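You operate a simulated robot arm through the tools that you are given. There is no shell and no other tool. Be economical: measure what you need, move in short steps, check, and stop when the job is done.

You run a simulated two-armed robot. Do the job below in one go: nothing can be reset, and whatever is moved stays where it is left.

## Task
Pick up the stirring paddle with one hand, pass it to the other hand and put it on the corner bench.

The check looks at the end state, three seconds after you hand in, the way a careful person would. Anything else that was tipped, shoved, dropped, spilled or broken makes it a failure.

## Robot
Two 7-joint arms with two-finger parallel grippers on one trunk, on a base that drives. Base frame: it is fixed to the floor where the robot stands at the start and does not move with it; the origin is under the middle of the robot, x ahead of it, y to its left, z up; the surface under the hand at the start is at about z = 750. Units: mm, degrees, N and s.
The left shoulder is at the start at [20, 170, 1178], the right one opposite. With the tool pointing down near the work surface each hand reaches from about 100 to 640 mm from the robot's upright axis, wherever it stands, measured 20 degrees to its own side. Places, roughly: corner bench [1300, -2400, 800]. Payload 3.8 kg a hand.
The tool frame of a hand sits at the grasp point between the pads (the TCP): z along the fingers, y along the line on which they close. The tips reach 30 mm beyond it. Largest opening 110 mm; finger width 20, thickness 10; the body of the gripper, 48 by 112 mm, starts 55 mm behind the TCP.
Orientation is that of the tool frame in the base frame, as [roll, pitch, yaw] about the fixed x, y, z axes, in that order (R = Rz(yaw) Ry(pitch) Rx(roll)). With the fingers straight down and closing along the base's y, the tool's x points along the base's -x, its y along +y and its z along -z.

## Interface
- The arms move only by the tool move_arm. It takes "left_deltas", "right_deltas" or both (then of equal length, played together; a hand with none holds still); each is a list of rows, each an object (a shift or turn left out is 0, a gripper value left out holds the last) with "turn": the turn, a rotation vector about the tool's x, y, z in degrees, a list of three; "translation": the shift along the tool's x, y, z in mm, a list of three; "grip": the closure, from 0 (fully open) to 1 (shut). In form: [{"turn": [wx, wy, wz], "translation": [dx, dy, dz], "grip": grip}, ...]. A call has 1 to 10 rows; each row shifts and turns the commanded pose from where the row before left it, along the tool's axes as they then stand. A row lasts 0.2 s, in which the tool goes at most 50 mm and 8.6 degrees; a call with a longer step from one row to the next is refused whole, and so is a gripper value outside its range. A pose out of reach is approached as far as the arm can. The call stops where the force on the tool passes 40 N (or 10 N more than at its start, if that is more) or the arm is blocked; 0.2 s more then pass. The fingers move at their own pace (about 72 mm/s each) and stop on an object; they squeeze with about 25 N. The grip force told is the motor's: it shows also when the fingers shut on nothing. Time passes only in rows, and 0.2 s behind the last, so rows that do not move let the fingers close. The reply holds the time, the measured pose of the TCP, the force on the tool along the base axes, the opening and the grip force, in the units named above and with some noise, with the torque about the TCP (base axes, N m) and any sound that the robot's microphone picked up, and new pictures: "views" is both (left out), scene, wrist or none (wrist: the cameras of the hands that moved).
- Cameras (640 x 400 px; columns grow to the right, rows downward): "scene" is now at [109.9, -12.2, 1324.2]; the picture's right is [-0.15, -0.99, 0.00], its down [-0.60, 0.09, -0.80] and it looks along [0.79, -0.12, -0.61] (base axes); focal length 281 px, centre (320, 200). "left" rides on the left gripper at [72, -17, -103] in its tool frame; the picture's right is [0.23, 0.97, 0.00], its down [-0.76, 0.18, -0.62] and it looks along [-0.61, 0.14, 0.78] (tool axes); focal length 222 px, centre (320, 200). "right" rides on the right gripper at [72, 17, -103] in its tool frame; the picture's right is [-0.23, 0.97, 0.00], its down [-0.76, -0.18, -0.62] and it looks along [-0.61, -0.14, 0.78] (tool axes); focal length 222 px, centre (320, 200). There is no depth. A picture from a camera that has moved, and an enlarged one, comes with that camera's place and axes in the base frame and with its lens.
- raise_lower(by): slides the trunk up (or, below 0, down) by that many mm; the arms and the scene camera ride with it, the base frame stays. It gives what a move gives, with no picture.
- roll_base(legs): drives the robot by 1 to 6 legs, each [ahead, turn to the left] in mm and degrees, along the robot's own axes; the way and the turn of a leg run together, so that a leg with both is an arc; at most 1500 mm and 180 degrees a leg. The arms and the cameras ride along, it lands a little off, and it stops where it bumps. It gives what a move gives, and a new picture of the scene camera.
- pan_tilt(pan, tilt): turns the head with the scene camera to pan (to the left, within 80 degrees either way) and tilt (down, from -29 to 69), counted from straight ahead of the robot. It gives what a move gives, and a new picture of the scene camera.
- inspect(camera, box): a new picture of the part [left, top, right, bottom] of that camera's present view, enlarged. It takes no simulated time.
- close_job(): hands the job in; it is judged then, once.

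Go step by step. Nothing tells you exact positions but the pictures and the camera data: compare them with the known pose of the tool, close in by small moves and look again before you grip or let go. The budget is 120 turns and 260 pictures, counting those below and the enlarged ones. Unless the task says otherwise, let go and move clear before handing in, and close with one line.

The tools are called after "Emit:" as a command line: name --argument value ..., lists and objects as JSON in quotes. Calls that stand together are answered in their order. move_arm: Moves the arms, as the interface text tells. Its arguments: {"type":"object","properties":{"left_deltas":{"type":"array","items":{"type":"object","properties":{"turn":{"type":"array","items":{"type":"number"}},"translation":{"type":"array","items":{"type":"number"}},"grip":{"type":"number"}}}},"right_deltas":{"type":"array","items":{"type":"object","properties":{"turn":{"type":"array","items":{"type":"number"}},"translation":{"type":"array","items":{"type":"number"}},"grip":{"type":"number"}}}},"views":{"type":"string","enum":["both","scene","wrist","none"]}},"required":[]} The other tools are called the same way: raise_lower (by) slides the trunk up or down; roll_base (legs) drives the base; pan_tilt (pan, tilt) turns the head that bears the scene camera; inspect (camera, box) takes an enlarged picture of a part of a camera's view; close_job () hands the job in.

At the start:

```text
clock: 0.0
left_tool_pos: [535.9, 233.1, 1042.3]
left_tcp_rot: [180.0, 0.0, 180.0]
left_wrist_force: [0.1, 0.2, 0.3]
left_ft_torque: [-0.03, 0.01, 0.0]
left_gripper_width: 110.2
left_gripper_force: 0.1
right_tool_pos: [442.4, -203.0, 1107.8]
right_tcp_rot: [179.9, 0.0, 180.0]
right_wrist_force: [-0.4, 0.5, 0.7]
right_ft_torque: [0.0, -0.02, -0.01]
right_gripper_width: 109.9
right_gripper_force: 0.1
trunk travel left (down, up): [-275.0, 295.0]
robot x, y, heading: [-1.4, -1.5, 0.0]
head pan, tilt: [-8.6, 37.3]
```

scene: 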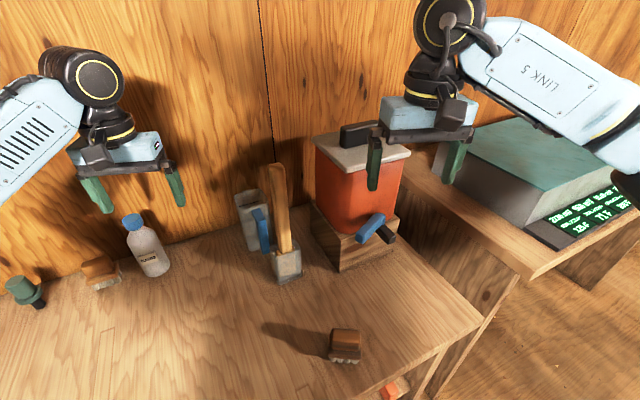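
right: 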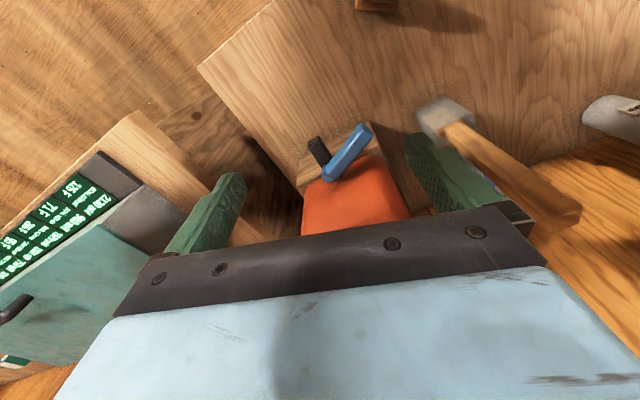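
left: 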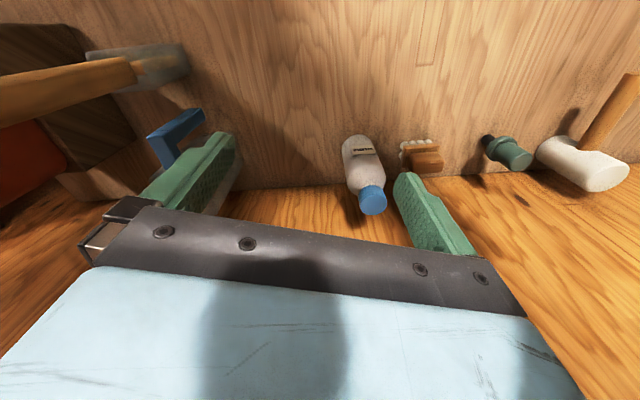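

I see a tall wooden-handled thing with a grey base near the orange dispenser, which may be the paddle in a holder. Another wooden-handled object shows at the left. I'll look closer.

Emit:
inspect --camera "scene" --box '[200, 120, 420, 300]'

Emit:
inspect --camera "left" --box '[380, 50, 640, 220]'

Emit:
pan_tilt --pan 30 --tilt 40

```text
2.22 times, centred on (310, 210) of scene
camera zoom: at [109.9, -12.2, 1324.2], right [-0.15, -0.99, 0.0], down [-0.6, 0.09, -0.8], along [0.79, -0.12, -0.61], focal length 624 px, centre (342, 178)
```

zoom: 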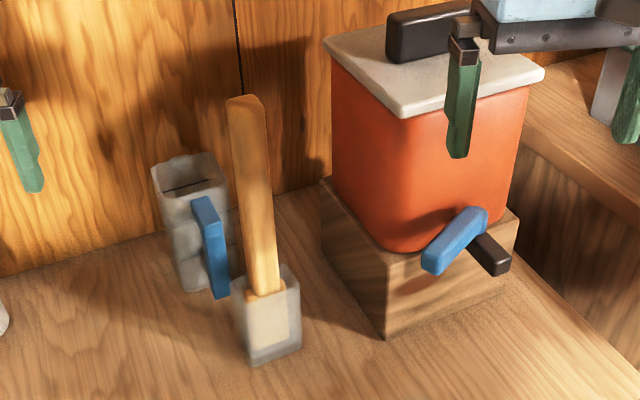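

```text
2.35 times, centred on (510, 135) of left
camera zoom: at [463.6, 216.1, 1145.8], right [-0.23, 0.97, 0.0], down [0.76, 0.18, 0.62], along [0.61, 0.14, -0.78], focal length 523 px, centre (-127, 353)
```

zoom: 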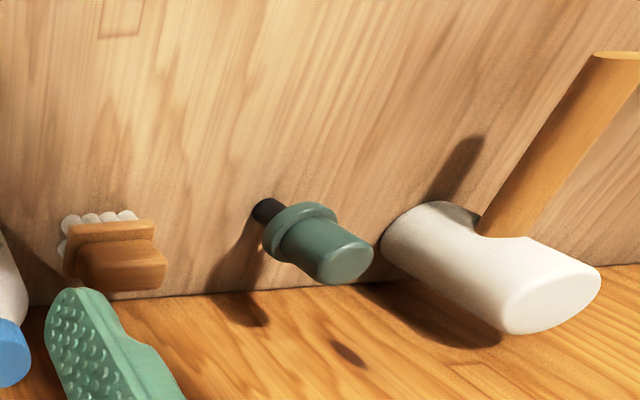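

```text
clock: 1.1
left_tool_pos: [535.2, 232.4, 1043.3]
left_tcp_rot: [-180.0, 0.0, 180.0]
left_wrist_force: [-0.2, 0.6, -0.1]
left_ft_torque: [-0.02, -0.01, 0.0]
left_gripper_width: 110.1
left_gripper_force: 0.1
right_tool_pos: [442.6, -204.5, 1108.8]
right_tcp_rot: [-180.0, 0.0, -180.0]
right_wrist_force: [0.0, 0.7, -0.7]
right_ft_torque: [-0.01, -0.01, -0.01]
right_gripper_width: 110.0
right_gripper_force: 0.0
trunk travel left (down, up): [-275.0, 295.0]
robot x, y, heading: [-0.7, 1.8, -0.1]
head pan, tilt: [30.0, 40.0]
camera scene: at [97.8, 43.1, 1320.1], right [0.5, -0.87, 0.0], down [-0.56, -0.32, -0.77], along [0.66, 0.38, -0.64], focal length 281 px, centre (320, 200)
```

scene: 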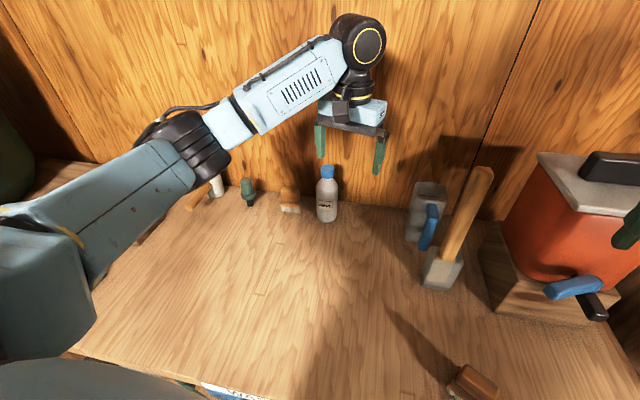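

A paddle seems to stand in a clear jar, and a mallet is on the far left. I'll zoom in on both and see the rest of the place.

Emit:
inspect --camera "scene" --box '[390, 150, 510, 300]'

Emit:
inspect --camera "left" --box '[0, 20, 240, 170]'

Emit:
inspect --camera "right" --box '[390, 70, 600, 230]'

Emit:
pan_tilt --pan -70 --tilt 20

```text
2.67 times, centred on (450, 225) of scene
camera zoom: at [97.8, 43.1, 1320.1], right [0.5, -0.87, 0.0], down [-0.56, -0.32, -0.77], along [0.66, 0.38, -0.64], focal length 749 px, centre (-27, 133)
```

zoom: 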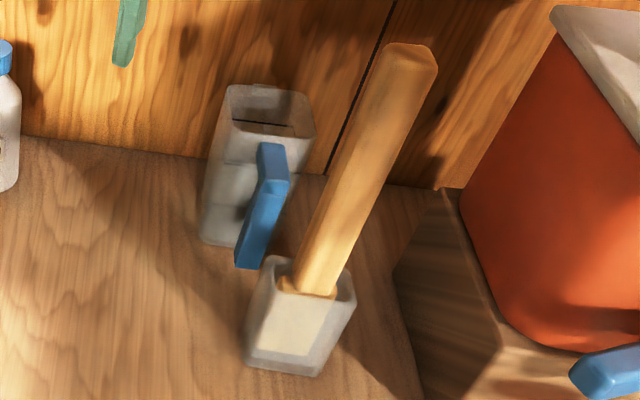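

```text
2.67 times, centred on (120, 95) of left
camera zoom: at [463.6, 216.1, 1145.8], right [-0.23, 0.97, 0.0], down [0.76, 0.18, 0.62], along [0.61, 0.14, -0.78], focal length 592 px, centre (853, 480)
```

zoom: 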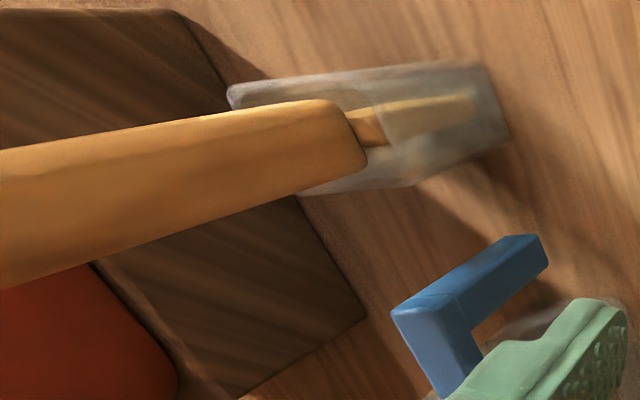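

```text
2.50 times, centred on (495, 150) of right
camera zoom: at [367.8, -185.3, 1212.0], right [0.23, 0.97, 0.0], down [0.76, -0.18, 0.62], along [0.61, -0.14, -0.78], focal length 555 px, centre (-118, 325)
```

zoom: 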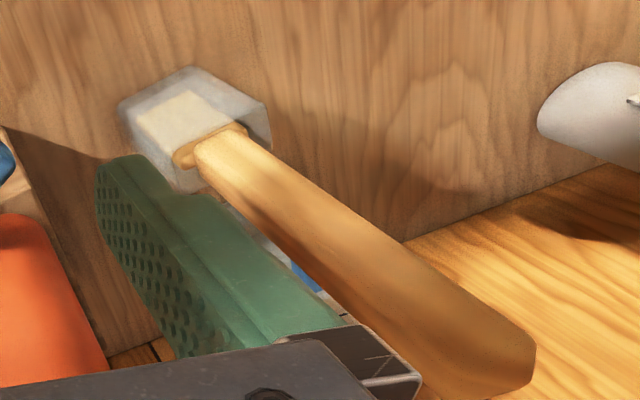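

```text
clock: 2.8
left_tool_pos: [534.7, 233.4, 1042.9]
left_tcp_rot: [-180.0, 0.0, -180.0]
left_wrist_force: [0.2, -0.9, 0.1]
left_ft_torque: [0.01, 0.03, -0.02]
left_gripper_width: 110.0
left_gripper_force: 0.2
right_tool_pos: [442.8, -203.4, 1108.8]
right_tcp_rot: [179.9, -0.1, 180.0]
right_wrist_force: [-0.6, -0.5, 1.5]
right_ft_torque: [-0.03, 0.0, -0.02]
right_gripper_width: 110.0
right_gripper_force: 0.0
trunk travel left (down, up): [-275.0, 295.0]
robot x, y, heading: [0.0, -0.1, -0.2]
head pan, tilt: [-70.0, 20.0]
camera scene: at [56.0, -86.8, 1351.5], right [-0.94, -0.34, 0.0], down [-0.12, 0.32, -0.94], along [0.32, -0.88, -0.34], focal length 281 px, centre (320, 200)
```

scene: 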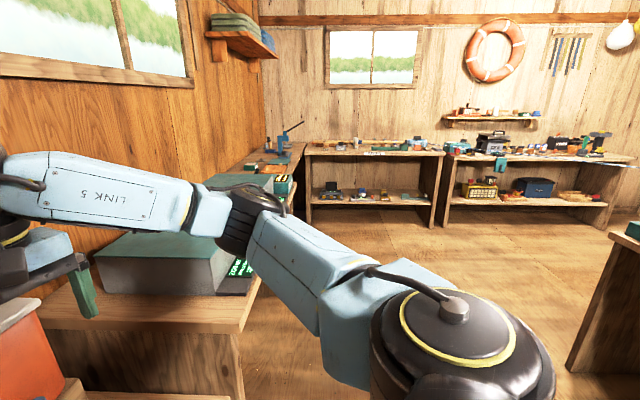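

The paddle stands nearly upright in a clear square jar at about (555, 5), with its top near z=1070. The corner bench is the one in the far right corner. I'll bring the left hand back and over to look at the paddle closely.

Emit:
pan_tilt --pan 0 --tilt 35

Emit:
move_arm --left_deltas '[{"translation": [45, 0, -16]}, {"translation": [45, 0, -16]}, {"translation": [45, 0, -16]}, {"translation": [0, -49, 0]}, {"translation": [0, -49, 0]}, {"translation": [0, -49, 0]}, {"translation": [0, -49, 0]}]'

```text
clock: 4.2
left_tool_pos: [535.0, 232.8, 1041.5]
left_tcp_rot: [-179.9, -0.1, 179.9]
left_wrist_force: [0.0, -0.2, 0.7]
left_ft_torque: [0.03, 0.0, -0.04]
left_gripper_width: 110.1
left_gripper_force: 0.0
right_tool_pos: [442.7, -202.8, 1109.5]
right_tcp_rot: [-180.0, 0.1, -180.0]
right_wrist_force: [0.1, -0.1, -0.8]
right_ft_torque: [0.02, 0.03, 0.0]
right_gripper_width: 109.9
right_gripper_force: 0.2
trunk travel left (down, up): [-275.0, 295.0]
robot x, y, heading: [0.7, 1.4, 0.3]
head pan, tilt: [0.0, 35.0]
camera scene: at [112.2, 0.6, 1327.7], right [0.0, -1.0, 0.0], down [-0.57, 0.0, -0.82], along [0.82, 0.0, -0.57], focal length 281 px, centre (320, 200)
```

scene: 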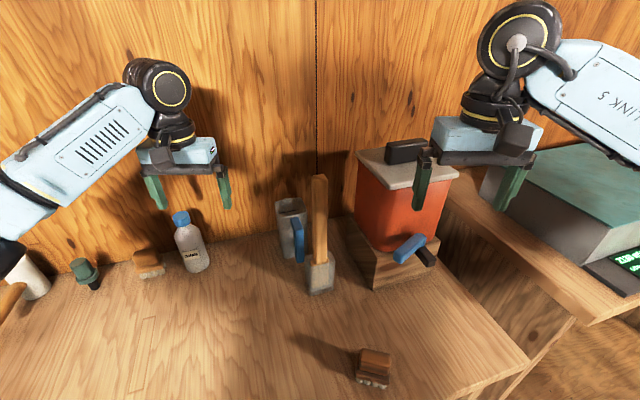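

```text
clock: 5.8
left_tool_pos: [400.3, 38.5, 1090.7]
left_tcp_rot: [179.8, 0.1, 180.0]
left_wrist_force: [0.5, 0.5, -0.4]
left_ft_torque: [0.05, 0.0, -0.01]
left_gripper_width: 110.1
left_gripper_force: 0.0
right_tool_pos: [442.5, -204.4, 1108.9]
right_tcp_rot: [180.0, 0.0, 179.9]
right_wrist_force: [0.6, -0.9, 0.5]
right_ft_torque: [0.02, 0.01, 0.01]
right_gripper_width: 110.1
right_gripper_force: 0.1
trunk travel left (down, up): [-275.0, 295.0]
robot x, y, heading: [1.8, 4.4, 0.2]
head pan, tilt: [0.0, 35.0]
camera scene: at [112.1, -0.3, 1327.7], right [0.0, -1.0, 0.0], down [-0.57, 0.0, -0.82], along [0.82, 0.0, -0.57], focal length 281 px, centre (320, 200)
camera left: at [328.8, 20.7, 1194.3], right [-0.23, 0.97, 0.0], down [0.76, 0.18, 0.62], along [0.61, 0.14, -0.78], focal length 222 px, centre (320, 200)
```

scene: 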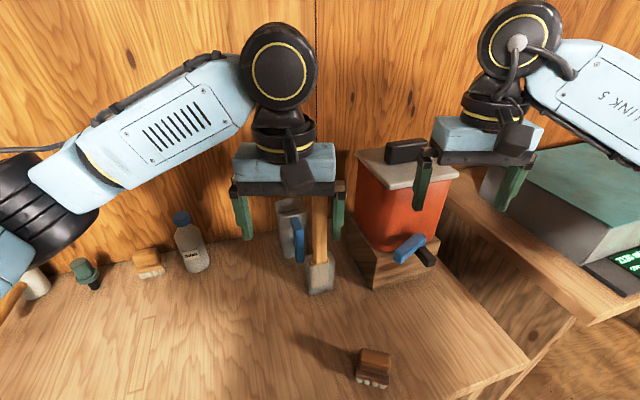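
left: 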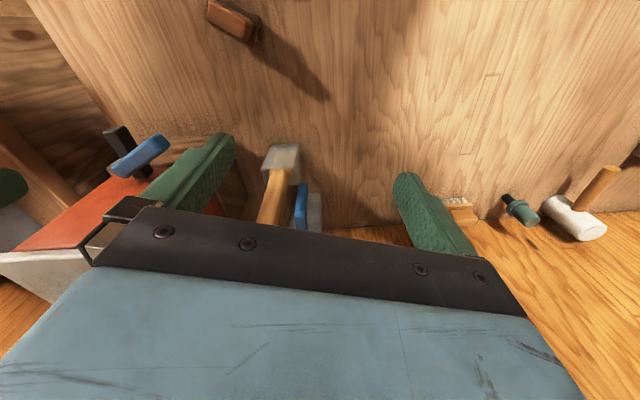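

The left hand is behind the paddle and its camera sees the handle and jar. I'll zoom in to measure.

Emit:
inspect --camera "left" --box '[220, 120, 360, 230]'

Emit:
inspect --camera "scene" --box '[260, 170, 380, 310]'

Emit:
inspect --camera "right" --box '[390, 70, 600, 240]'

```text
3.64 times, centred on (290, 175) of left
camera zoom: at [328.8, 20.7, 1194.3], right [-0.23, 0.97, 0.0], down [0.76, 0.18, 0.62], along [0.61, 0.14, -0.78], focal length 808 px, centre (429, 291)
```

zoom: 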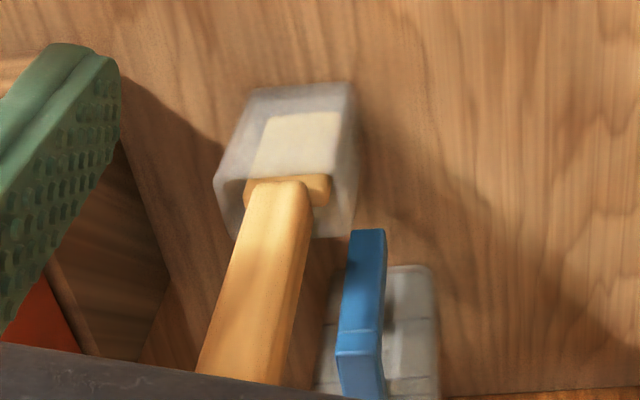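

```text
2.86 times, centred on (320, 240) of scene
camera zoom: at [112.1, -0.3, 1327.7], right [0.0, -1.0, 0.0], down [-0.57, 0.0, -0.82], along [0.82, 0.0, -0.57], focal length 802 px, centre (320, 86)
```

zoom: 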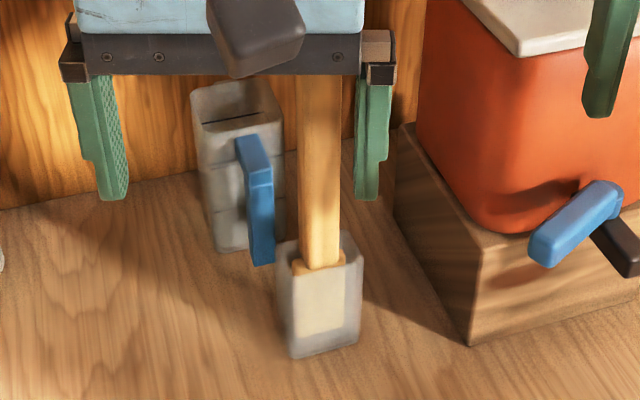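

```text
2.35 times, centred on (495, 155) of right
camera zoom: at [367.7, -186.1, 1211.8], right [0.23, 0.97, 0.0], down [0.76, -0.18, 0.62], along [0.61, -0.14, -0.78], focal length 523 px, centre (-92, 306)
```

zoom: 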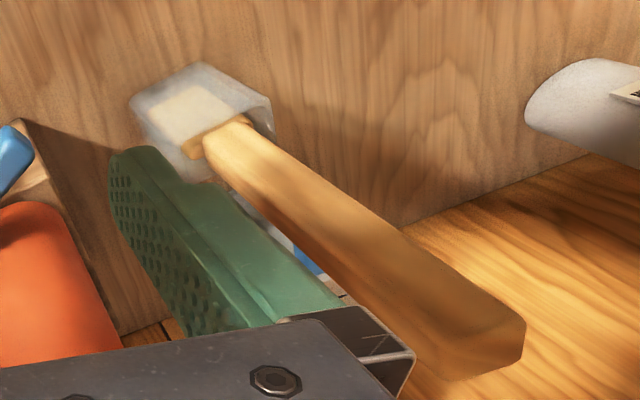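

The paddle leans about 3° toward me. Its top is near (553, 1, 1068), the jar rim is at z≈860, and it is rotated about +14° in yaw. I'll go up and over it with the left hand and align the yaw.

Emit:
move_arm --left_deltas '[{"translation": [0, -10, -35]}, {"translation": [0, -10, -35]}, {"translation": [-40, -8, 0]}, {"translation": [-40, -9, 0]}, {"translation": [-40, 0, 0]}, {"translation": [-34, 0, 0]}, {"turn": [0, 0, -7]}, {"turn": [0, 0, -7]}]'

```text
clock: 7.6
left_tool_pos: [554.6, 0.5, 1158.9]
left_tcp_rot: [179.9, 0.0, -166.0]
left_wrist_force: [-0.1, -0.2, -1.1]
left_ft_torque: [-0.02, 0.01, 0.0]
left_gripper_width: 110.2
left_gripper_force: 0.0
right_tool_pos: [442.3, -203.8, 1107.9]
right_tcp_rot: [-180.0, 0.1, -179.9]
right_wrist_force: [0.0, -0.1, -0.9]
right_ft_torque: [-0.01, 0.0, 0.01]
right_gripper_width: 110.1
right_gripper_force: 0.1
trunk travel left (down, up): [-275.0, 295.0]
robot x, y, heading: [0.4, -1.3, -0.0]
head pan, tilt: [0.0, 35.0]
camera scene: at [112.1, 0.4, 1327.7], right [0.0, -1.0, 0.0], down [-0.57, 0.0, -0.82], along [0.82, 0.0, -0.57], focal length 281 px, centre (320, 200)
camera left: at [489.8, -34.1, 1263.3], right [-0.46, 0.89, 0.0], down [0.7, 0.36, 0.62], along [0.55, 0.29, -0.78], focal length 222 px, centre (320, 200)
```

scene: 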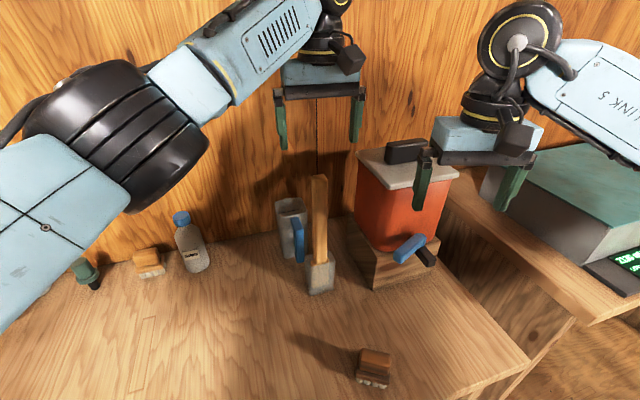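
left: 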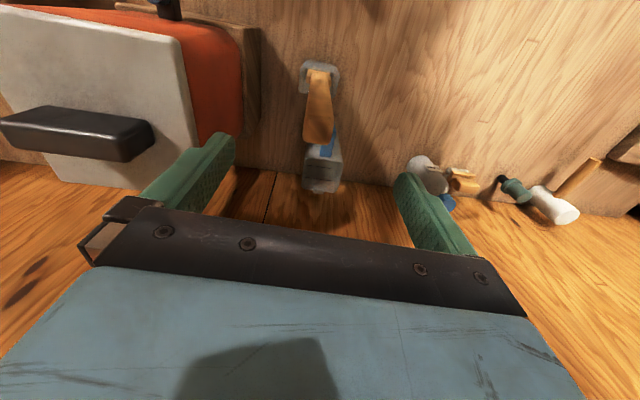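

Emit:
inspect --camera "left" --box '[270, 40, 370, 200]'

Emit:
inspect --camera "scene" --box '[260, 80, 400, 240]'

```text
2.50 times, centred on (320, 120) of left
camera zoom: at [489.8, -34.1, 1263.3], right [-0.46, 0.89, 0.0], down [0.7, 0.36, 0.62], along [0.55, 0.29, -0.78], focal length 555 px, centre (320, 400)
```

zoom: 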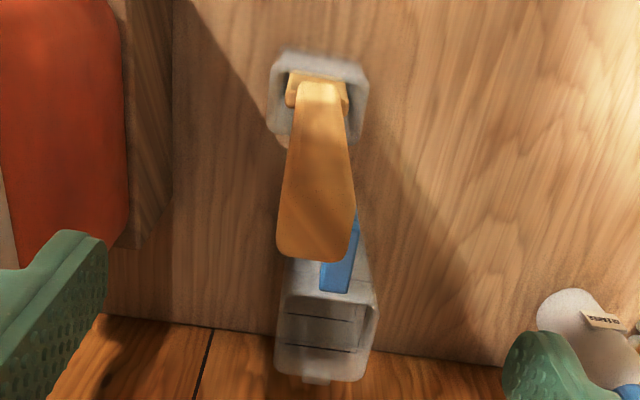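

```text
2.50 times, centred on (330, 160) of scene
camera zoom: at [112.1, 0.4, 1327.7], right [0.0, -1.0, 0.0], down [-0.57, 0.0, -0.82], along [0.82, 0.0, -0.57], focal length 702 px, centre (295, 300)
```

zoom: 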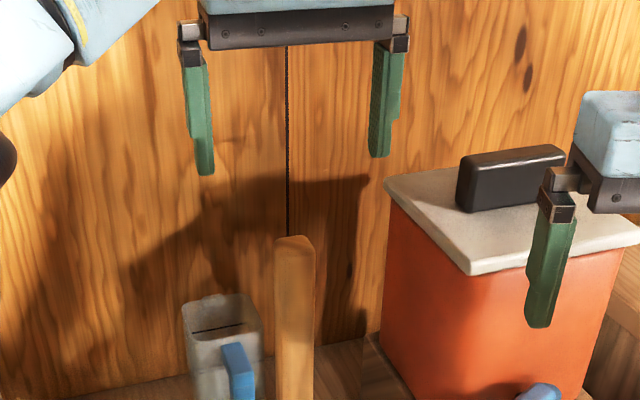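

The handle is centred between the fingers, and the yaw is nearer +19°. I'll turn 5° more and lower to around the handle top, then check.

Emit:
move_arm --left_deltas '[{"turn": [0, 0, -5]}, {"translation": [0, 0, 40]}, {"translation": [0, 0, 40]}, {"translation": [0, 0, 40]}]'

Emit:
inspect --camera "right" --box '[390, 60, 640, 260]'

Emit:
inspect --camera "left" --box '[220, 100, 420, 240]'

```text
clock: 8.6
left_tool_pos: [554.0, 1.6, 1039.1]
left_tcp_rot: [180.0, 0.0, -161.0]
left_wrist_force: [0.1, 0.1, 0.3]
left_ft_torque: [0.0, 0.0, 0.01]
left_gripper_width: 109.8
left_gripper_force: 0.1
right_tool_pos: [442.5, -203.1, 1109.0]
right_tcp_rot: [-179.9, -0.2, -179.9]
right_wrist_force: [0.4, 0.2, 0.4]
right_ft_torque: [0.0, -0.01, 0.0]
right_gripper_width: 110.0
right_gripper_force: 0.0
trunk travel left (down, up): [-275.0, 295.0]
robot x, y, heading: [-0.0, -1.0, -0.1]
head pan, tilt: [0.0, 35.0]
camera scene: at [112.6, 0.9, 1327.6], right [0.0, -1.0, 0.0], down [-0.57, 0.0, -0.82], along [0.82, 0.0, -0.57], focal length 281 px, centre (320, 200)
camera left: at [492.1, -38.5, 1142.5], right [-0.53, 0.85, 0.0], down [0.66, 0.42, 0.62], along [0.53, 0.33, -0.78], focal length 222 px, centre (320, 200)
```

scene: 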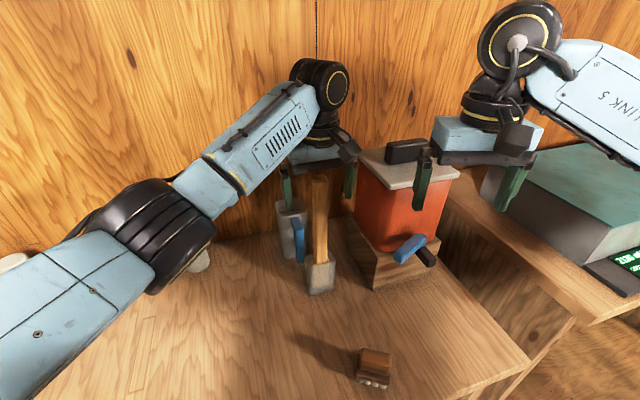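
left: 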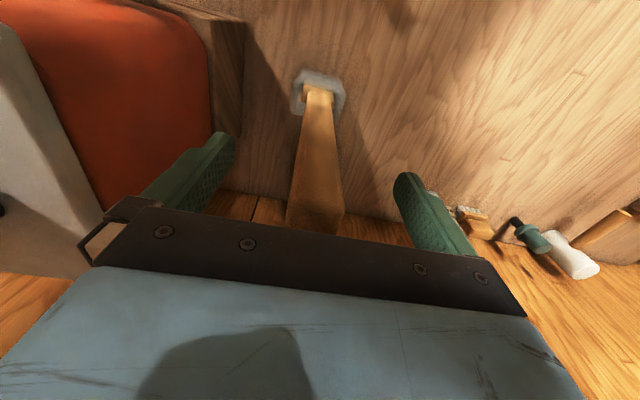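

```text
2.00 times, centred on (515, 160) of right
camera zoom: at [368.1, -185.0, 1211.8], right [0.23, 0.97, 0.0], down [0.76, -0.18, 0.62], along [0.61, -0.14, -0.78], focal length 444 px, centre (-70, 280)
```

zoom: 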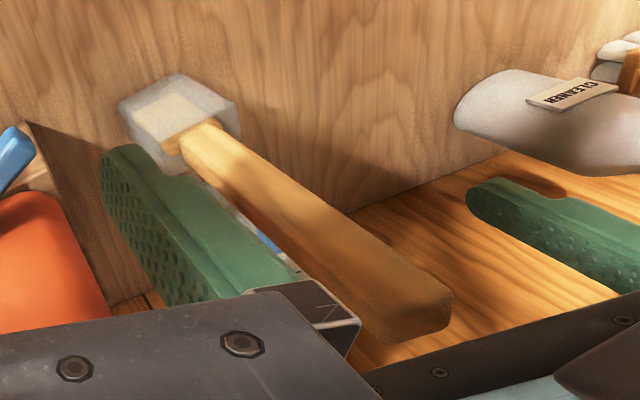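

```text
2.86 times, centred on (320, 170) of left
camera zoom: at [492.1, -38.5, 1142.5], right [-0.53, 0.85, 0.0], down [0.66, 0.42, 0.62], along [0.53, 0.33, -0.78], focal length 635 px, centre (320, 286)
```

zoom: 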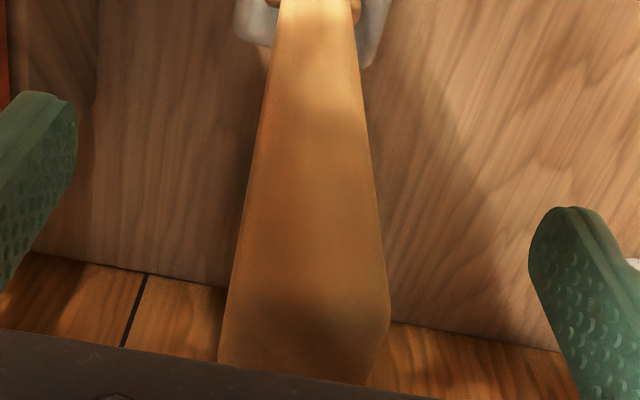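

The handle sits between the fingers, about 2 mm off centre. I'll correct that and close.

Emit:
move_arm --left_deltas '[{"translation": [0, -2, 3]}, {"grip": 1}, {"grip": 1}, {"grip": 1}, {"grip": 1}, {"grip": 1}]'

Emit:
inspect --camera "right" --box '[390, 60, 640, 260]'

```text
clock: 10.0
left_tool_pos: [554.3, -1.1, 1037.0]
left_tcp_rot: [180.0, -0.1, -161.0]
left_wrist_force: [-0.1, -0.7, 0.8]
left_ft_torque: [-0.04, 0.0, 0.01]
left_gripper_width: 27.6
left_gripper_force: 25.4
right_tool_pos: [442.0, -203.9, 1108.1]
right_tcp_rot: [-180.0, 0.0, -180.0]
right_wrist_force: [0.8, -0.5, -0.3]
right_ft_torque: [0.01, 0.03, 0.03]
right_gripper_width: 109.9
right_gripper_force: 0.1
trunk travel left (down, up): [-275.0, 295.0]
robot x, y, heading: [-1.5, 3.1, -0.1]
head pan, tilt: [0.0, 35.0]
camera scene: at [112.3, 0.7, 1327.7], right [0.0, -1.0, 0.0], down [-0.57, 0.0, -0.82], along [0.82, 0.0, -0.57], focal length 281 px, centre (320, 200)
camera left: at [493.0, -41.1, 1140.3], right [-0.53, 0.85, 0.0], down [0.66, 0.42, 0.62], along [0.53, 0.33, -0.78], focal length 222 px, centre (320, 200)
```

scene: 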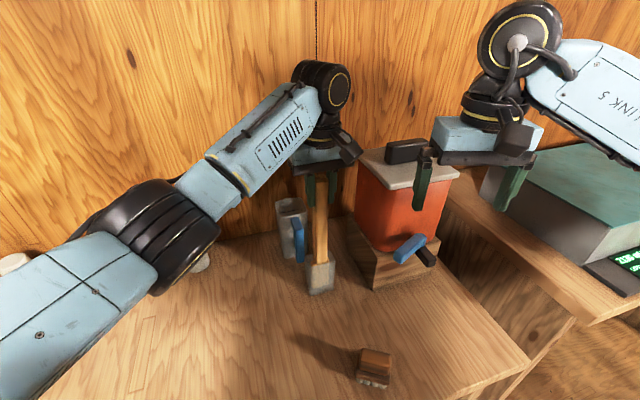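
left: 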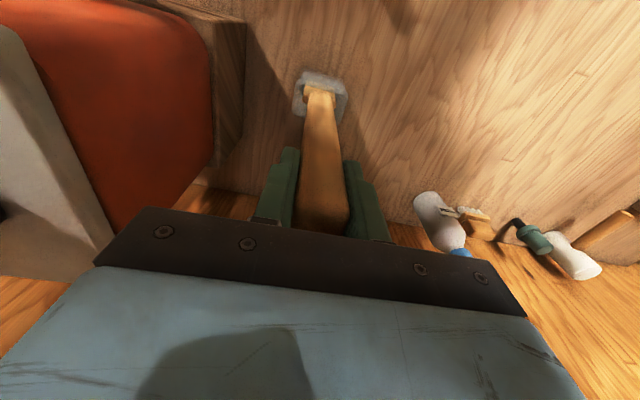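

```text
2.00 times, centred on (515, 160) of right
camera zoom: at [367.8, -185.2, 1211.9], right [0.23, 0.97, 0.0], down [0.76, -0.18, 0.62], along [0.61, -0.14, -0.78], focal length 444 px, centre (-70, 280)
```

zoom: 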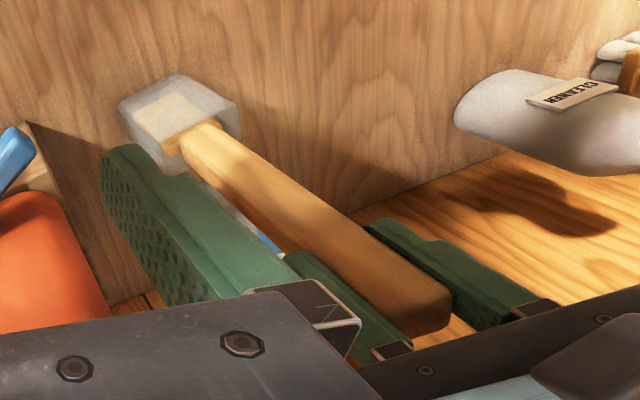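

I have the handle (27.6 mm wide). I'll lift slowly along its axis and watch the jar.

Emit:
move_arm --left_deltas '[{"translation": [0.8, 0.3, -15]}, {"translation": [0.8, 0.3, -15]}, {"translation": [0.8, 0.3, -15]}]'

Emit:
inspect --camera "scene" --box '[260, 170, 380, 310]'

Emit:
inspect --camera "right" --box '[390, 60, 640, 260]'

```text
clock: 10.8
left_tool_pos: [551.8, -0.1, 1082.3]
left_tcp_rot: [179.9, 0.0, -161.1]
left_wrist_force: [-1.1, 0.1, -0.7]
left_ft_torque: [0.0, -0.02, -0.03]
left_gripper_width: 27.7
left_gripper_force: 24.9
right_tool_pos: [441.9, -203.3, 1109.1]
right_tcp_rot: [-180.0, 0.0, 180.0]
right_wrist_force: [0.2, -0.2, 0.5]
right_ft_torque: [-0.01, 0.02, -0.02]
right_gripper_width: 110.0
right_gripper_force: 0.1
trunk travel left (down, up): [-275.0, 295.0]
robot x, y, heading: [4.6, -3.1, 0.1]
head pan, tilt: [0.0, 35.0]
camera scene: at [112.0, 0.7, 1327.7], right [0.0, -1.0, 0.0], down [-0.57, 0.0, -0.82], along [0.82, 0.0, -0.57], focal length 281 px, centre (320, 200)
camera left: at [489.6, -40.8, 1185.9], right [-0.53, 0.85, 0.0], down [0.66, 0.42, 0.62], along [0.53, 0.33, -0.78], focal length 222 px, centre (320, 200)
```

scene: 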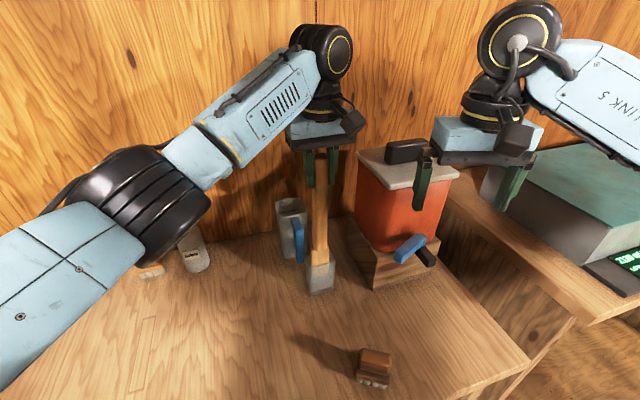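
left: 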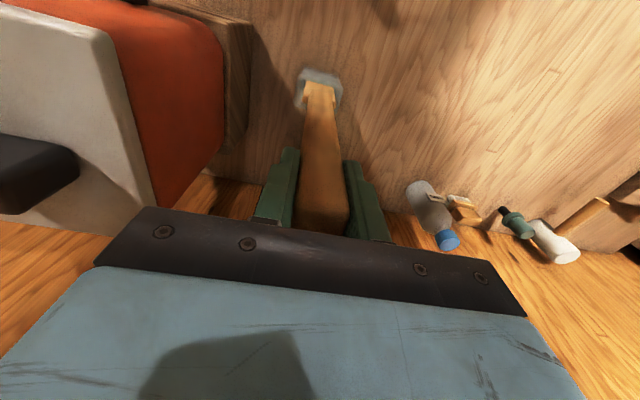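

```text
2.86 times, centred on (320, 240) of scene
camera zoom: at [112.0, 0.7, 1327.7], right [0.0, -1.0, 0.0], down [-0.57, 0.0, -0.82], along [0.82, 0.0, -0.57], focal length 802 px, centre (320, 86)
```

zoom: 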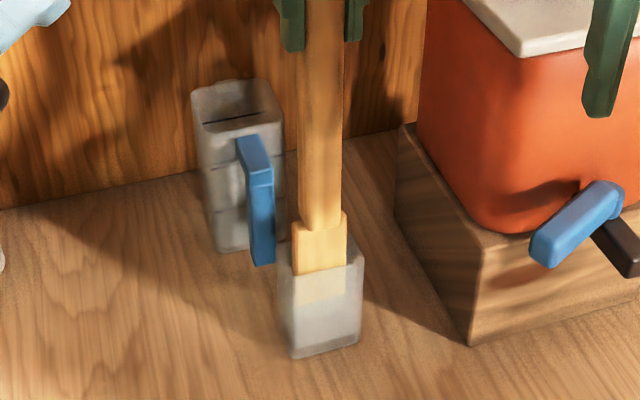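

```text
2.00 times, centred on (515, 160) of right
camera zoom: at [367.6, -185.2, 1212.0], right [0.23, 0.97, 0.0], down [0.76, -0.18, 0.62], along [0.61, -0.14, -0.78], focal length 444 px, centre (-70, 280)
```

zoom: 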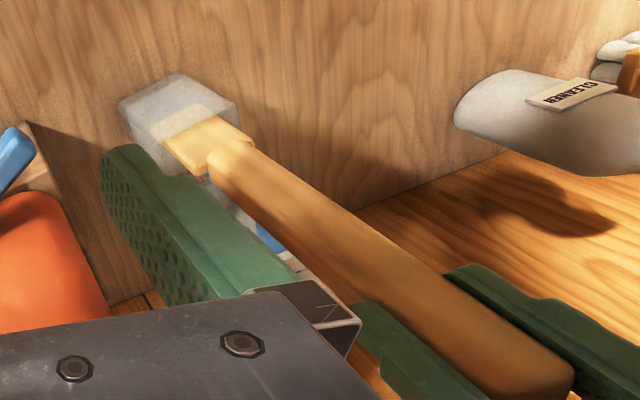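

The blade is sliding out cleanly and the jar is staying put. I'll keep lifting.

Emit:
move_arm --left_deltas '[{"translation": [1, 0.3, -18]}, {"translation": [1, 0.3, -18]}, {"translation": [1, 0.3, -18]}, {"translation": [1, 0.3, -18]}, {"translation": [0, 0, -25]}, {"translation": [0, 0, -25]}]'

Emit:
inspect --camera "scene" --box '[260, 130, 380, 310]'

```text
clock: 12.2
left_tool_pos: [547.0, -2.3, 1204.2]
left_tcp_rot: [179.9, 0.0, -161.0]
left_wrist_force: [-0.4, -0.1, -1.7]
left_ft_torque: [0.0, 0.0, 0.04]
left_gripper_width: 27.7
left_gripper_force: 24.8
right_tool_pos: [441.7, -203.4, 1108.7]
right_tcp_rot: [180.0, -0.1, -179.9]
right_wrist_force: [0.6, 0.1, -0.8]
right_ft_torque: [0.01, -0.01, 0.0]
right_gripper_width: 110.1
right_gripper_force: 0.0
trunk travel left (down, up): [-275.0, 295.0]
robot x, y, heading: [1.4, -0.3, 0.1]
head pan, tilt: [0.0, 35.0]
camera scene: at [111.7, 0.4, 1327.7], right [0.0, -1.0, 0.0], down [-0.57, 0.0, -0.82], along [0.82, 0.0, -0.57], focal length 281 px, centre (320, 200)
camera left: at [484.7, -42.3, 1307.7], right [-0.53, 0.85, 0.0], down [0.66, 0.42, 0.62], along [0.53, 0.33, -0.78], focal length 222 px, centre (320, 200)
```

scene: 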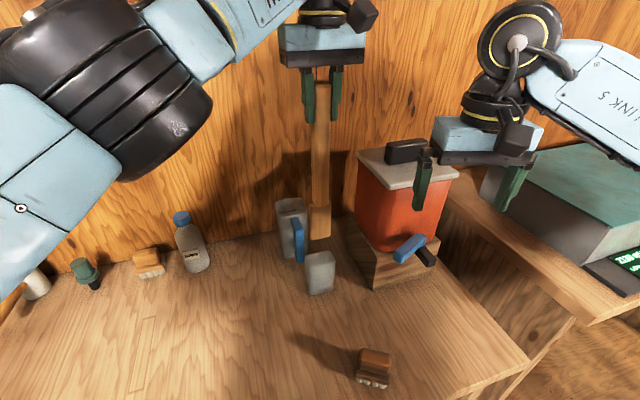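
left: 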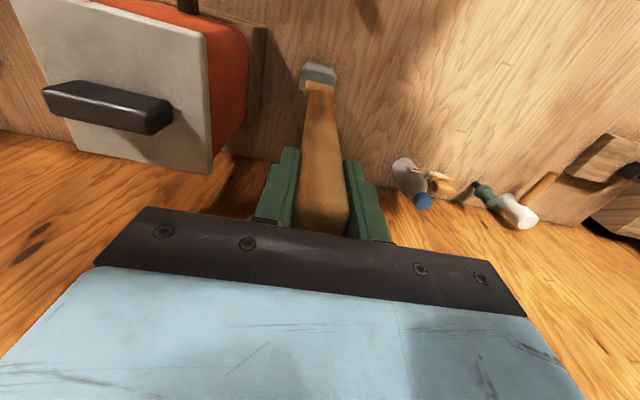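

```text
2.22 times, centred on (320, 220) of scene
camera zoom: at [111.7, 0.4, 1327.7], right [0.0, -1.0, 0.0], down [-0.57, 0.0, -0.82], along [0.82, 0.0, -0.57], focal length 624 px, centre (320, 156)
```

zoom: 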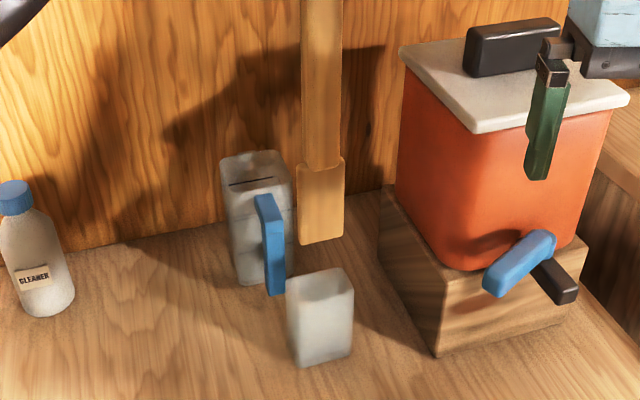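

The paddle is out and the jar still stands. Before backing away from the bench, I'll look to both sides.

Emit:
pan_tilt --pan -80 --tilt 30

Emit:
pan_tilt --pan 80 --tilt 30

```text
clock: 13.8
left_tool_pos: [548.2, -1.1, 1204.2]
left_tcp_rot: [-180.0, -0.1, -161.0]
left_wrist_force: [-0.7, 0.1, -0.6]
left_ft_torque: [-0.03, 0.03, 0.0]
left_gripper_width: 27.5
left_gripper_force: 24.8
right_tool_pos: [443.2, -203.9, 1108.6]
right_tcp_rot: [180.0, 0.0, -179.9]
right_wrist_force: [-0.6, -1.0, -0.8]
right_ft_torque: [-0.01, 0.04, -0.03]
right_gripper_width: 109.9
right_gripper_force: 0.0
trunk travel left (down, up): [-275.0, 295.0]
robot x, y, heading: [-2.6, -2.5, 0.0]
head pan, tilt: [-80.0, 30.0]
camera scene: at [40.0, -88.4, 1335.5], right [-0.98, -0.17, 0.0], down [-0.09, 0.49, -0.87], along [0.15, -0.85, -0.5], focal length 281 px, centre (320, 200)
```

scene: 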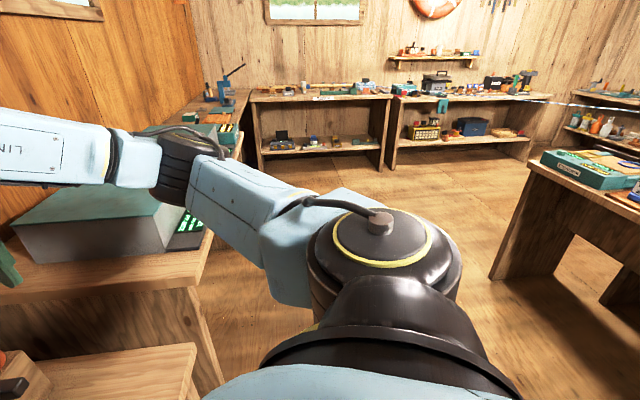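

```text
clock: 16.2
left_tool_pos: [546.7, -3.6, 1203.5]
left_tcp_rot: [180.0, -0.1, -161.0]
left_wrist_force: [0.4, 0.6, -0.8]
left_ft_torque: [0.01, 0.0, 0.02]
left_gripper_width: 27.7
left_gripper_force: 25.3
right_tool_pos: [442.3, -202.7, 1108.8]
right_tcp_rot: [-179.9, 0.1, 180.0]
right_wrist_force: [-0.4, 0.6, -0.3]
right_ft_torque: [0.01, 0.02, -0.01]
right_gripper_width: 110.3
right_gripper_force: 0.1
trunk travel left (down, up): [-275.0, 295.0]
robot x, y, heading: [1.9, 3.8, 0.1]
head pan, tilt: [80.0, 30.0]
camera scene: at [39.9, 89.8, 1335.5], right [0.98, -0.17, 0.0], down [-0.09, -0.49, -0.87], along [0.15, 0.85, -0.5], focal length 281 px, centre (320, 200)
```

scene: 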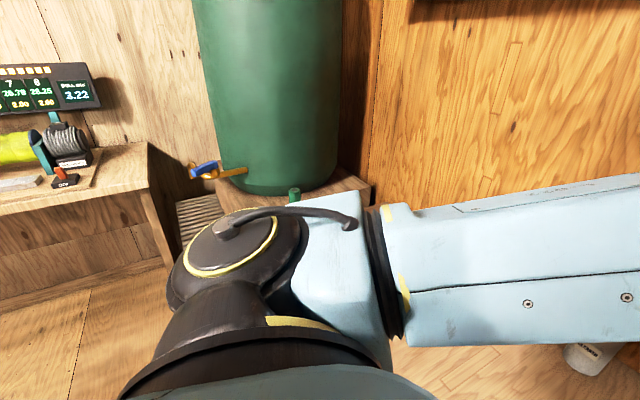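

The wall runs at about heading -72°, and the corner bench's front edge is about 290 mm out, measured square to the wall. I'll back off 350 mm for room to do the handover.

Emit:
roll_base --legs '[[-350, 0]]'

Emit:
pan_tilt --pan 0 --tilt 30

```text
clock: 18.5
left_tool_pos: [201.7, -4.6, 1203.1]
left_tcp_rot: [-179.9, 0.0, -161.3]
left_wrist_force: [-0.2, 0.2, -2.0]
left_ft_torque: [0.0, -0.02, 0.01]
left_gripper_width: 27.8
left_gripper_force: 25.0
right_tool_pos: [95.0, -204.5, 1109.1]
right_tcp_rot: [180.0, 0.0, 179.6]
right_wrist_force: [-0.9, -0.6, -0.2]
right_ft_torque: [0.0, 0.01, 0.01]
right_gripper_width: 109.9
right_gripper_force: 0.1
trunk travel left (down, up): [-275.0, 295.0]
robot x, y, heading: [-345.0, -2.9, -0.5]
head pan, tilt: [80.0, 30.0]
camera scene: at [-305.2, 90.6, 1335.5], right [0.98, -0.18, 0.0], down [-0.09, -0.49, -0.87], along [0.16, 0.85, -0.5], focal length 281 px, centre (320, 200)
```

scene: 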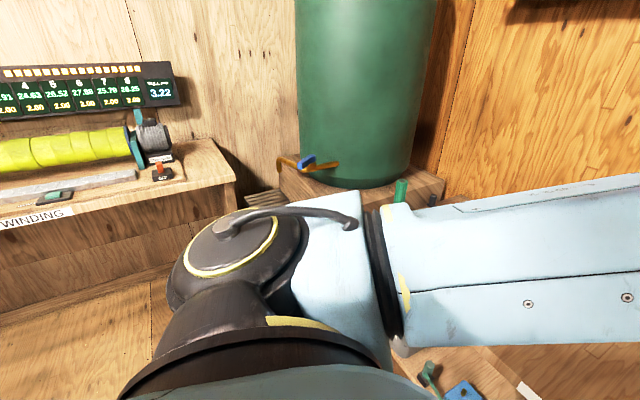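

```text
clock: 20.0
left_tool_pos: [202.2, -5.2, 1203.6]
left_tcp_rot: [180.0, 0.0, -161.3]
left_wrist_force: [-0.5, 0.6, -1.3]
left_ft_torque: [-0.02, -0.01, -0.01]
left_gripper_width: 27.6
left_gripper_force: 24.8
right_tool_pos: [96.2, -203.9, 1108.4]
right_tcp_rot: [-180.0, 0.0, 179.7]
right_wrist_force: [-0.1, -0.1, 1.4]
right_ft_torque: [0.02, 0.02, 0.01]
right_gripper_width: 110.1
right_gripper_force: 0.0
trunk travel left (down, up): [-275.0, 295.0]
robot x, y, heading: [-346.9, -0.9, -0.5]
head pan, tilt: [0.0, 30.0]
camera scene: at [-230.3, 1.2, 1335.5], right [-0.01, -1.0, 0.0], down [-0.5, 0.0, -0.87], along [0.87, -0.01, -0.5], focal length 281 px, centre (320, 200)
```

scene: 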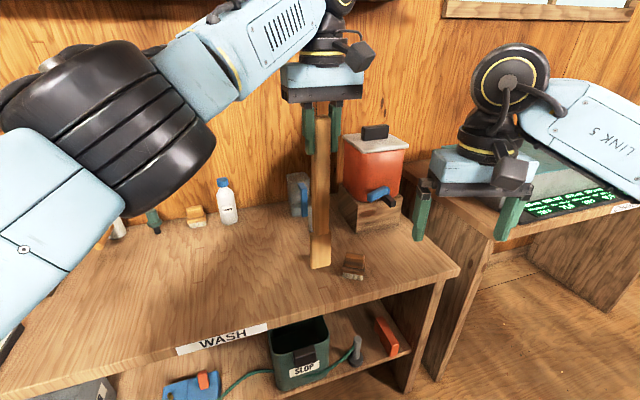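

The bench is still just under the paddle. I'll back up a bit more, then raise the right hand and spin the left hand so I can tilt the paddle level, pointing forward-right.

Emit:
roll_base --legs '[[-250, 0]]'

Emit:
move_arm --left_deltas '[{"turn": [0, 0, 8], "translation": [25, 10, 0]}, {"turn": [0, 0, 8], "translation": [20, 20, 0]}, {"turn": [0, 0, 8], "translation": [15, 20, 0]}, {"turn": [0, 0, 8], "translation": [10, 20, 0]}, {"turn": [0, 0, 8]}, {"turn": [0, 0, 8]}, {"turn": [0, 0, 8]}, {"turn": [0, 0, 8]}]' --right_deltas '[{"translation": [0, -10, -20]}, {"translation": [0, -10, -20]}, {"translation": [0, -10, -20]}, {"translation": [0, -10, -20]}, {"translation": [0, -10, -20]}, {"translation": [0, 0, -20]}, {}, {}]' --views "scene"

```text
clock: 21.8
left_tool_pos: [-42.0, -2.7, 1204.4]
left_tcp_rot: [180.0, 0.0, -161.3]
left_wrist_force: [-0.5, -0.6, -1.0]
left_ft_torque: [0.01, -0.01, -0.02]
left_gripper_width: 27.8
left_gripper_force: 24.9
right_tool_pos: [-147.7, -203.1, 1109.0]
right_tcp_rot: [-179.9, 0.1, 179.5]
right_wrist_force: [0.7, 0.1, -0.8]
right_ft_torque: [-0.03, -0.04, -0.02]
right_gripper_width: 110.2
right_gripper_force: 0.1
trunk travel left (down, up): [-275.0, 295.0]
robot x, y, heading: [-587.0, 0.1, -0.4]
head pan, tilt: [0.0, 30.0]
camera scene: at [-474.6, 2.7, 1335.6], right [-0.01, -1.0, 0.0], down [-0.5, 0.0, -0.87], along [0.87, -0.01, -0.5], focal length 281 px, centre (320, 200)
```

scene: 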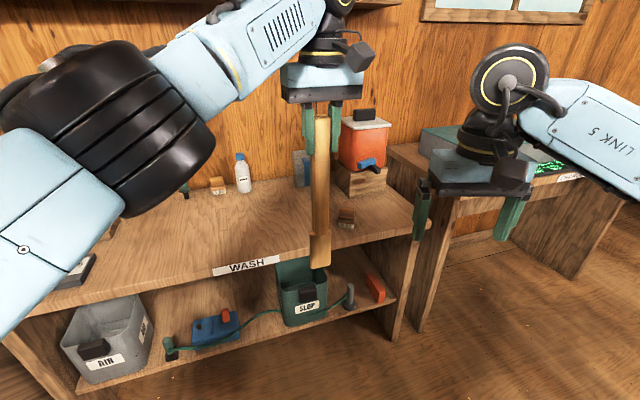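

```text
clock: 23.6
left_tool_pos: [-115.3, 54.5, 1203.0]
left_tcp_rot: [-179.9, -0.1, 134.5]
left_wrist_force: [0.7, 0.2, -1.4]
left_ft_torque: [0.03, -0.04, 0.0]
left_gripper_width: 27.6
left_gripper_force: 25.0
right_tool_pos: [-147.0, -252.7, 1227.9]
right_tcp_rot: [180.0, 0.0, 179.6]
right_wrist_force: [0.2, 1.4, -0.2]
right_ft_torque: [0.0, 0.02, 0.01]
right_gripper_width: 110.0
right_gripper_force: 0.0
trunk travel left (down, up): [-275.0, 295.0]
robot x, y, heading: [-591.6, 1.0, -0.4]
head pan, tilt: [0.0, 30.0]
camera scene: at [-473.8, 2.9, 1335.5], right [-0.01, -1.0, 0.0], down [-0.5, 0.0, -0.87], along [0.87, -0.01, -0.5], focal length 281 px, centre (320, 200)
```

scene: 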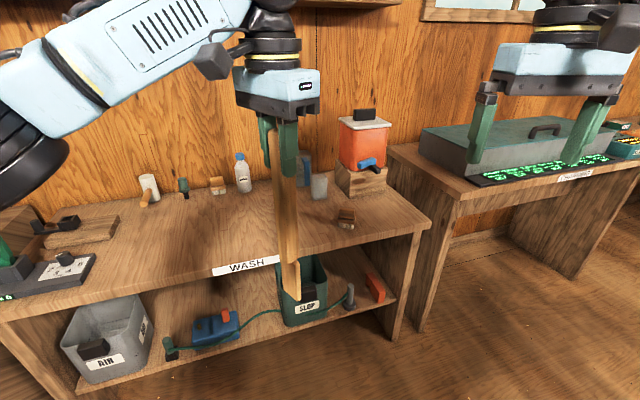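

Now I'll shift the left hand back-left and down, then tilt the paddle up to level.

Emit:
move_arm --left_deltas '[{"translation": [35, 0, 30]}, {"translation": [35, 0, 30]}, {"translation": [30, 0, 30]}, {"turn": [0, -8.5, 0]}, {"turn": [0, -8.5, 0]}, {"turn": [0, -8.5, 0]}, {"turn": [0, -8.5, 0]}, {"turn": [0, -8.5, 0]}]' --views "scene"

Emit:
move_arm --left_deltas '[{"turn": [0, -8.5, 0]}, {"turn": [0, -8.5, 0]}, {"turn": [0, -8.5, 0]}, {"turn": [0, -8.5, 0]}, {"turn": [0, -8.5, 0]}]' --views "both"

```text
clock: 25.4
left_tool_pos: [-186.8, 125.8, 1113.8]
left_tcp_rot: [-179.9, 42.6, 134.6]
left_wrist_force: [0.3, 0.2, -1.5]
left_ft_torque: [0.02, 0.05, -0.03]
left_gripper_width: 27.6
left_gripper_force: 25.0
right_tool_pos: [-147.0, -251.8, 1230.4]
right_tcp_rot: [180.0, 0.0, 179.6]
right_wrist_force: [0.3, 0.3, 0.8]
right_ft_torque: [0.02, -0.02, 0.0]
right_gripper_width: 110.0
right_gripper_force: 0.1
trunk travel left (down, up): [-275.0, 295.0]
robot x, y, heading: [-587.9, 1.7, -0.4]
head pan, tilt: [0.0, 30.0]
camera scene: at [-474.0, 3.1, 1335.5], right [-0.01, -1.0, 0.0], down [-0.5, 0.0, -0.87], along [0.87, -0.01, -0.5], focal length 281 px, centre (320, 200)
```

scene: 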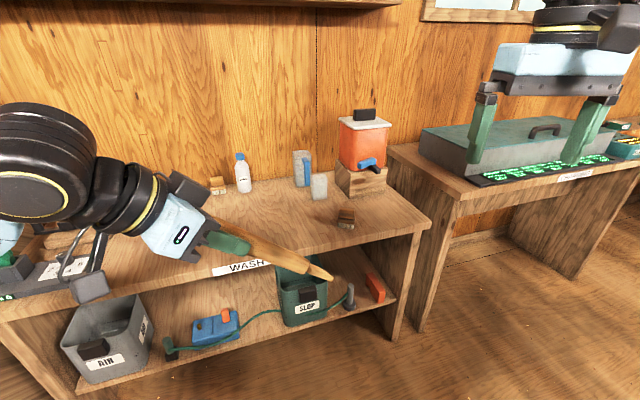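

```text
clock: 26.6
left_tool_pos: [-186.8, 126.2, 1114.3]
left_tcp_rot: [179.8, 85.2, 134.5]
left_wrist_force: [-0.6, -0.7, -0.7]
left_ft_torque: [0.05, 0.09, -0.02]
left_gripper_width: 27.8
left_gripper_force: 25.0
right_tool_pos: [-147.8, -252.7, 1228.8]
right_tcp_rot: [-180.0, -0.1, 179.6]
right_wrist_force: [0.3, -0.5, -0.8]
right_ft_torque: [0.0, -0.02, 0.02]
right_gripper_width: 110.4
right_gripper_force: 0.0
trunk travel left (down, up): [-275.0, 295.0]
robot x, y, heading: [-589.8, 0.5, -0.3]
head pan, tilt: [0.0, 30.0]
camera scene: at [-473.9, 2.8, 1335.5], right [-0.01, -1.0, 0.0], down [-0.5, 0.0, -0.87], along [0.87, -0.01, -0.5], focal length 281 px, centre (320, 200)
camera left: at [-274.2, 191.5, 1050.6], right [0.68, 0.7, -0.23], down [-0.26, 0.52, 0.81], along [0.69, -0.49, 0.54], focal length 222 px, centre (320, 200)
```

scene: 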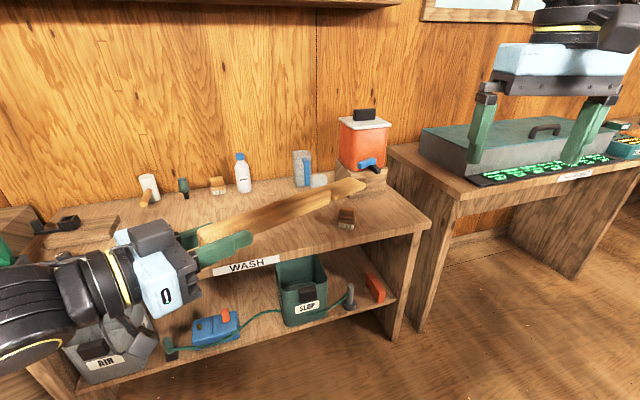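
left: 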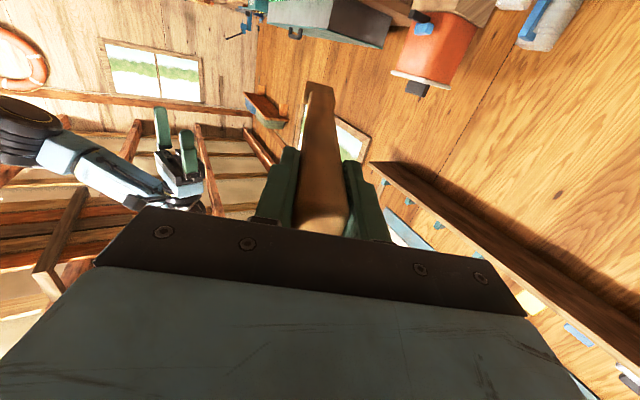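

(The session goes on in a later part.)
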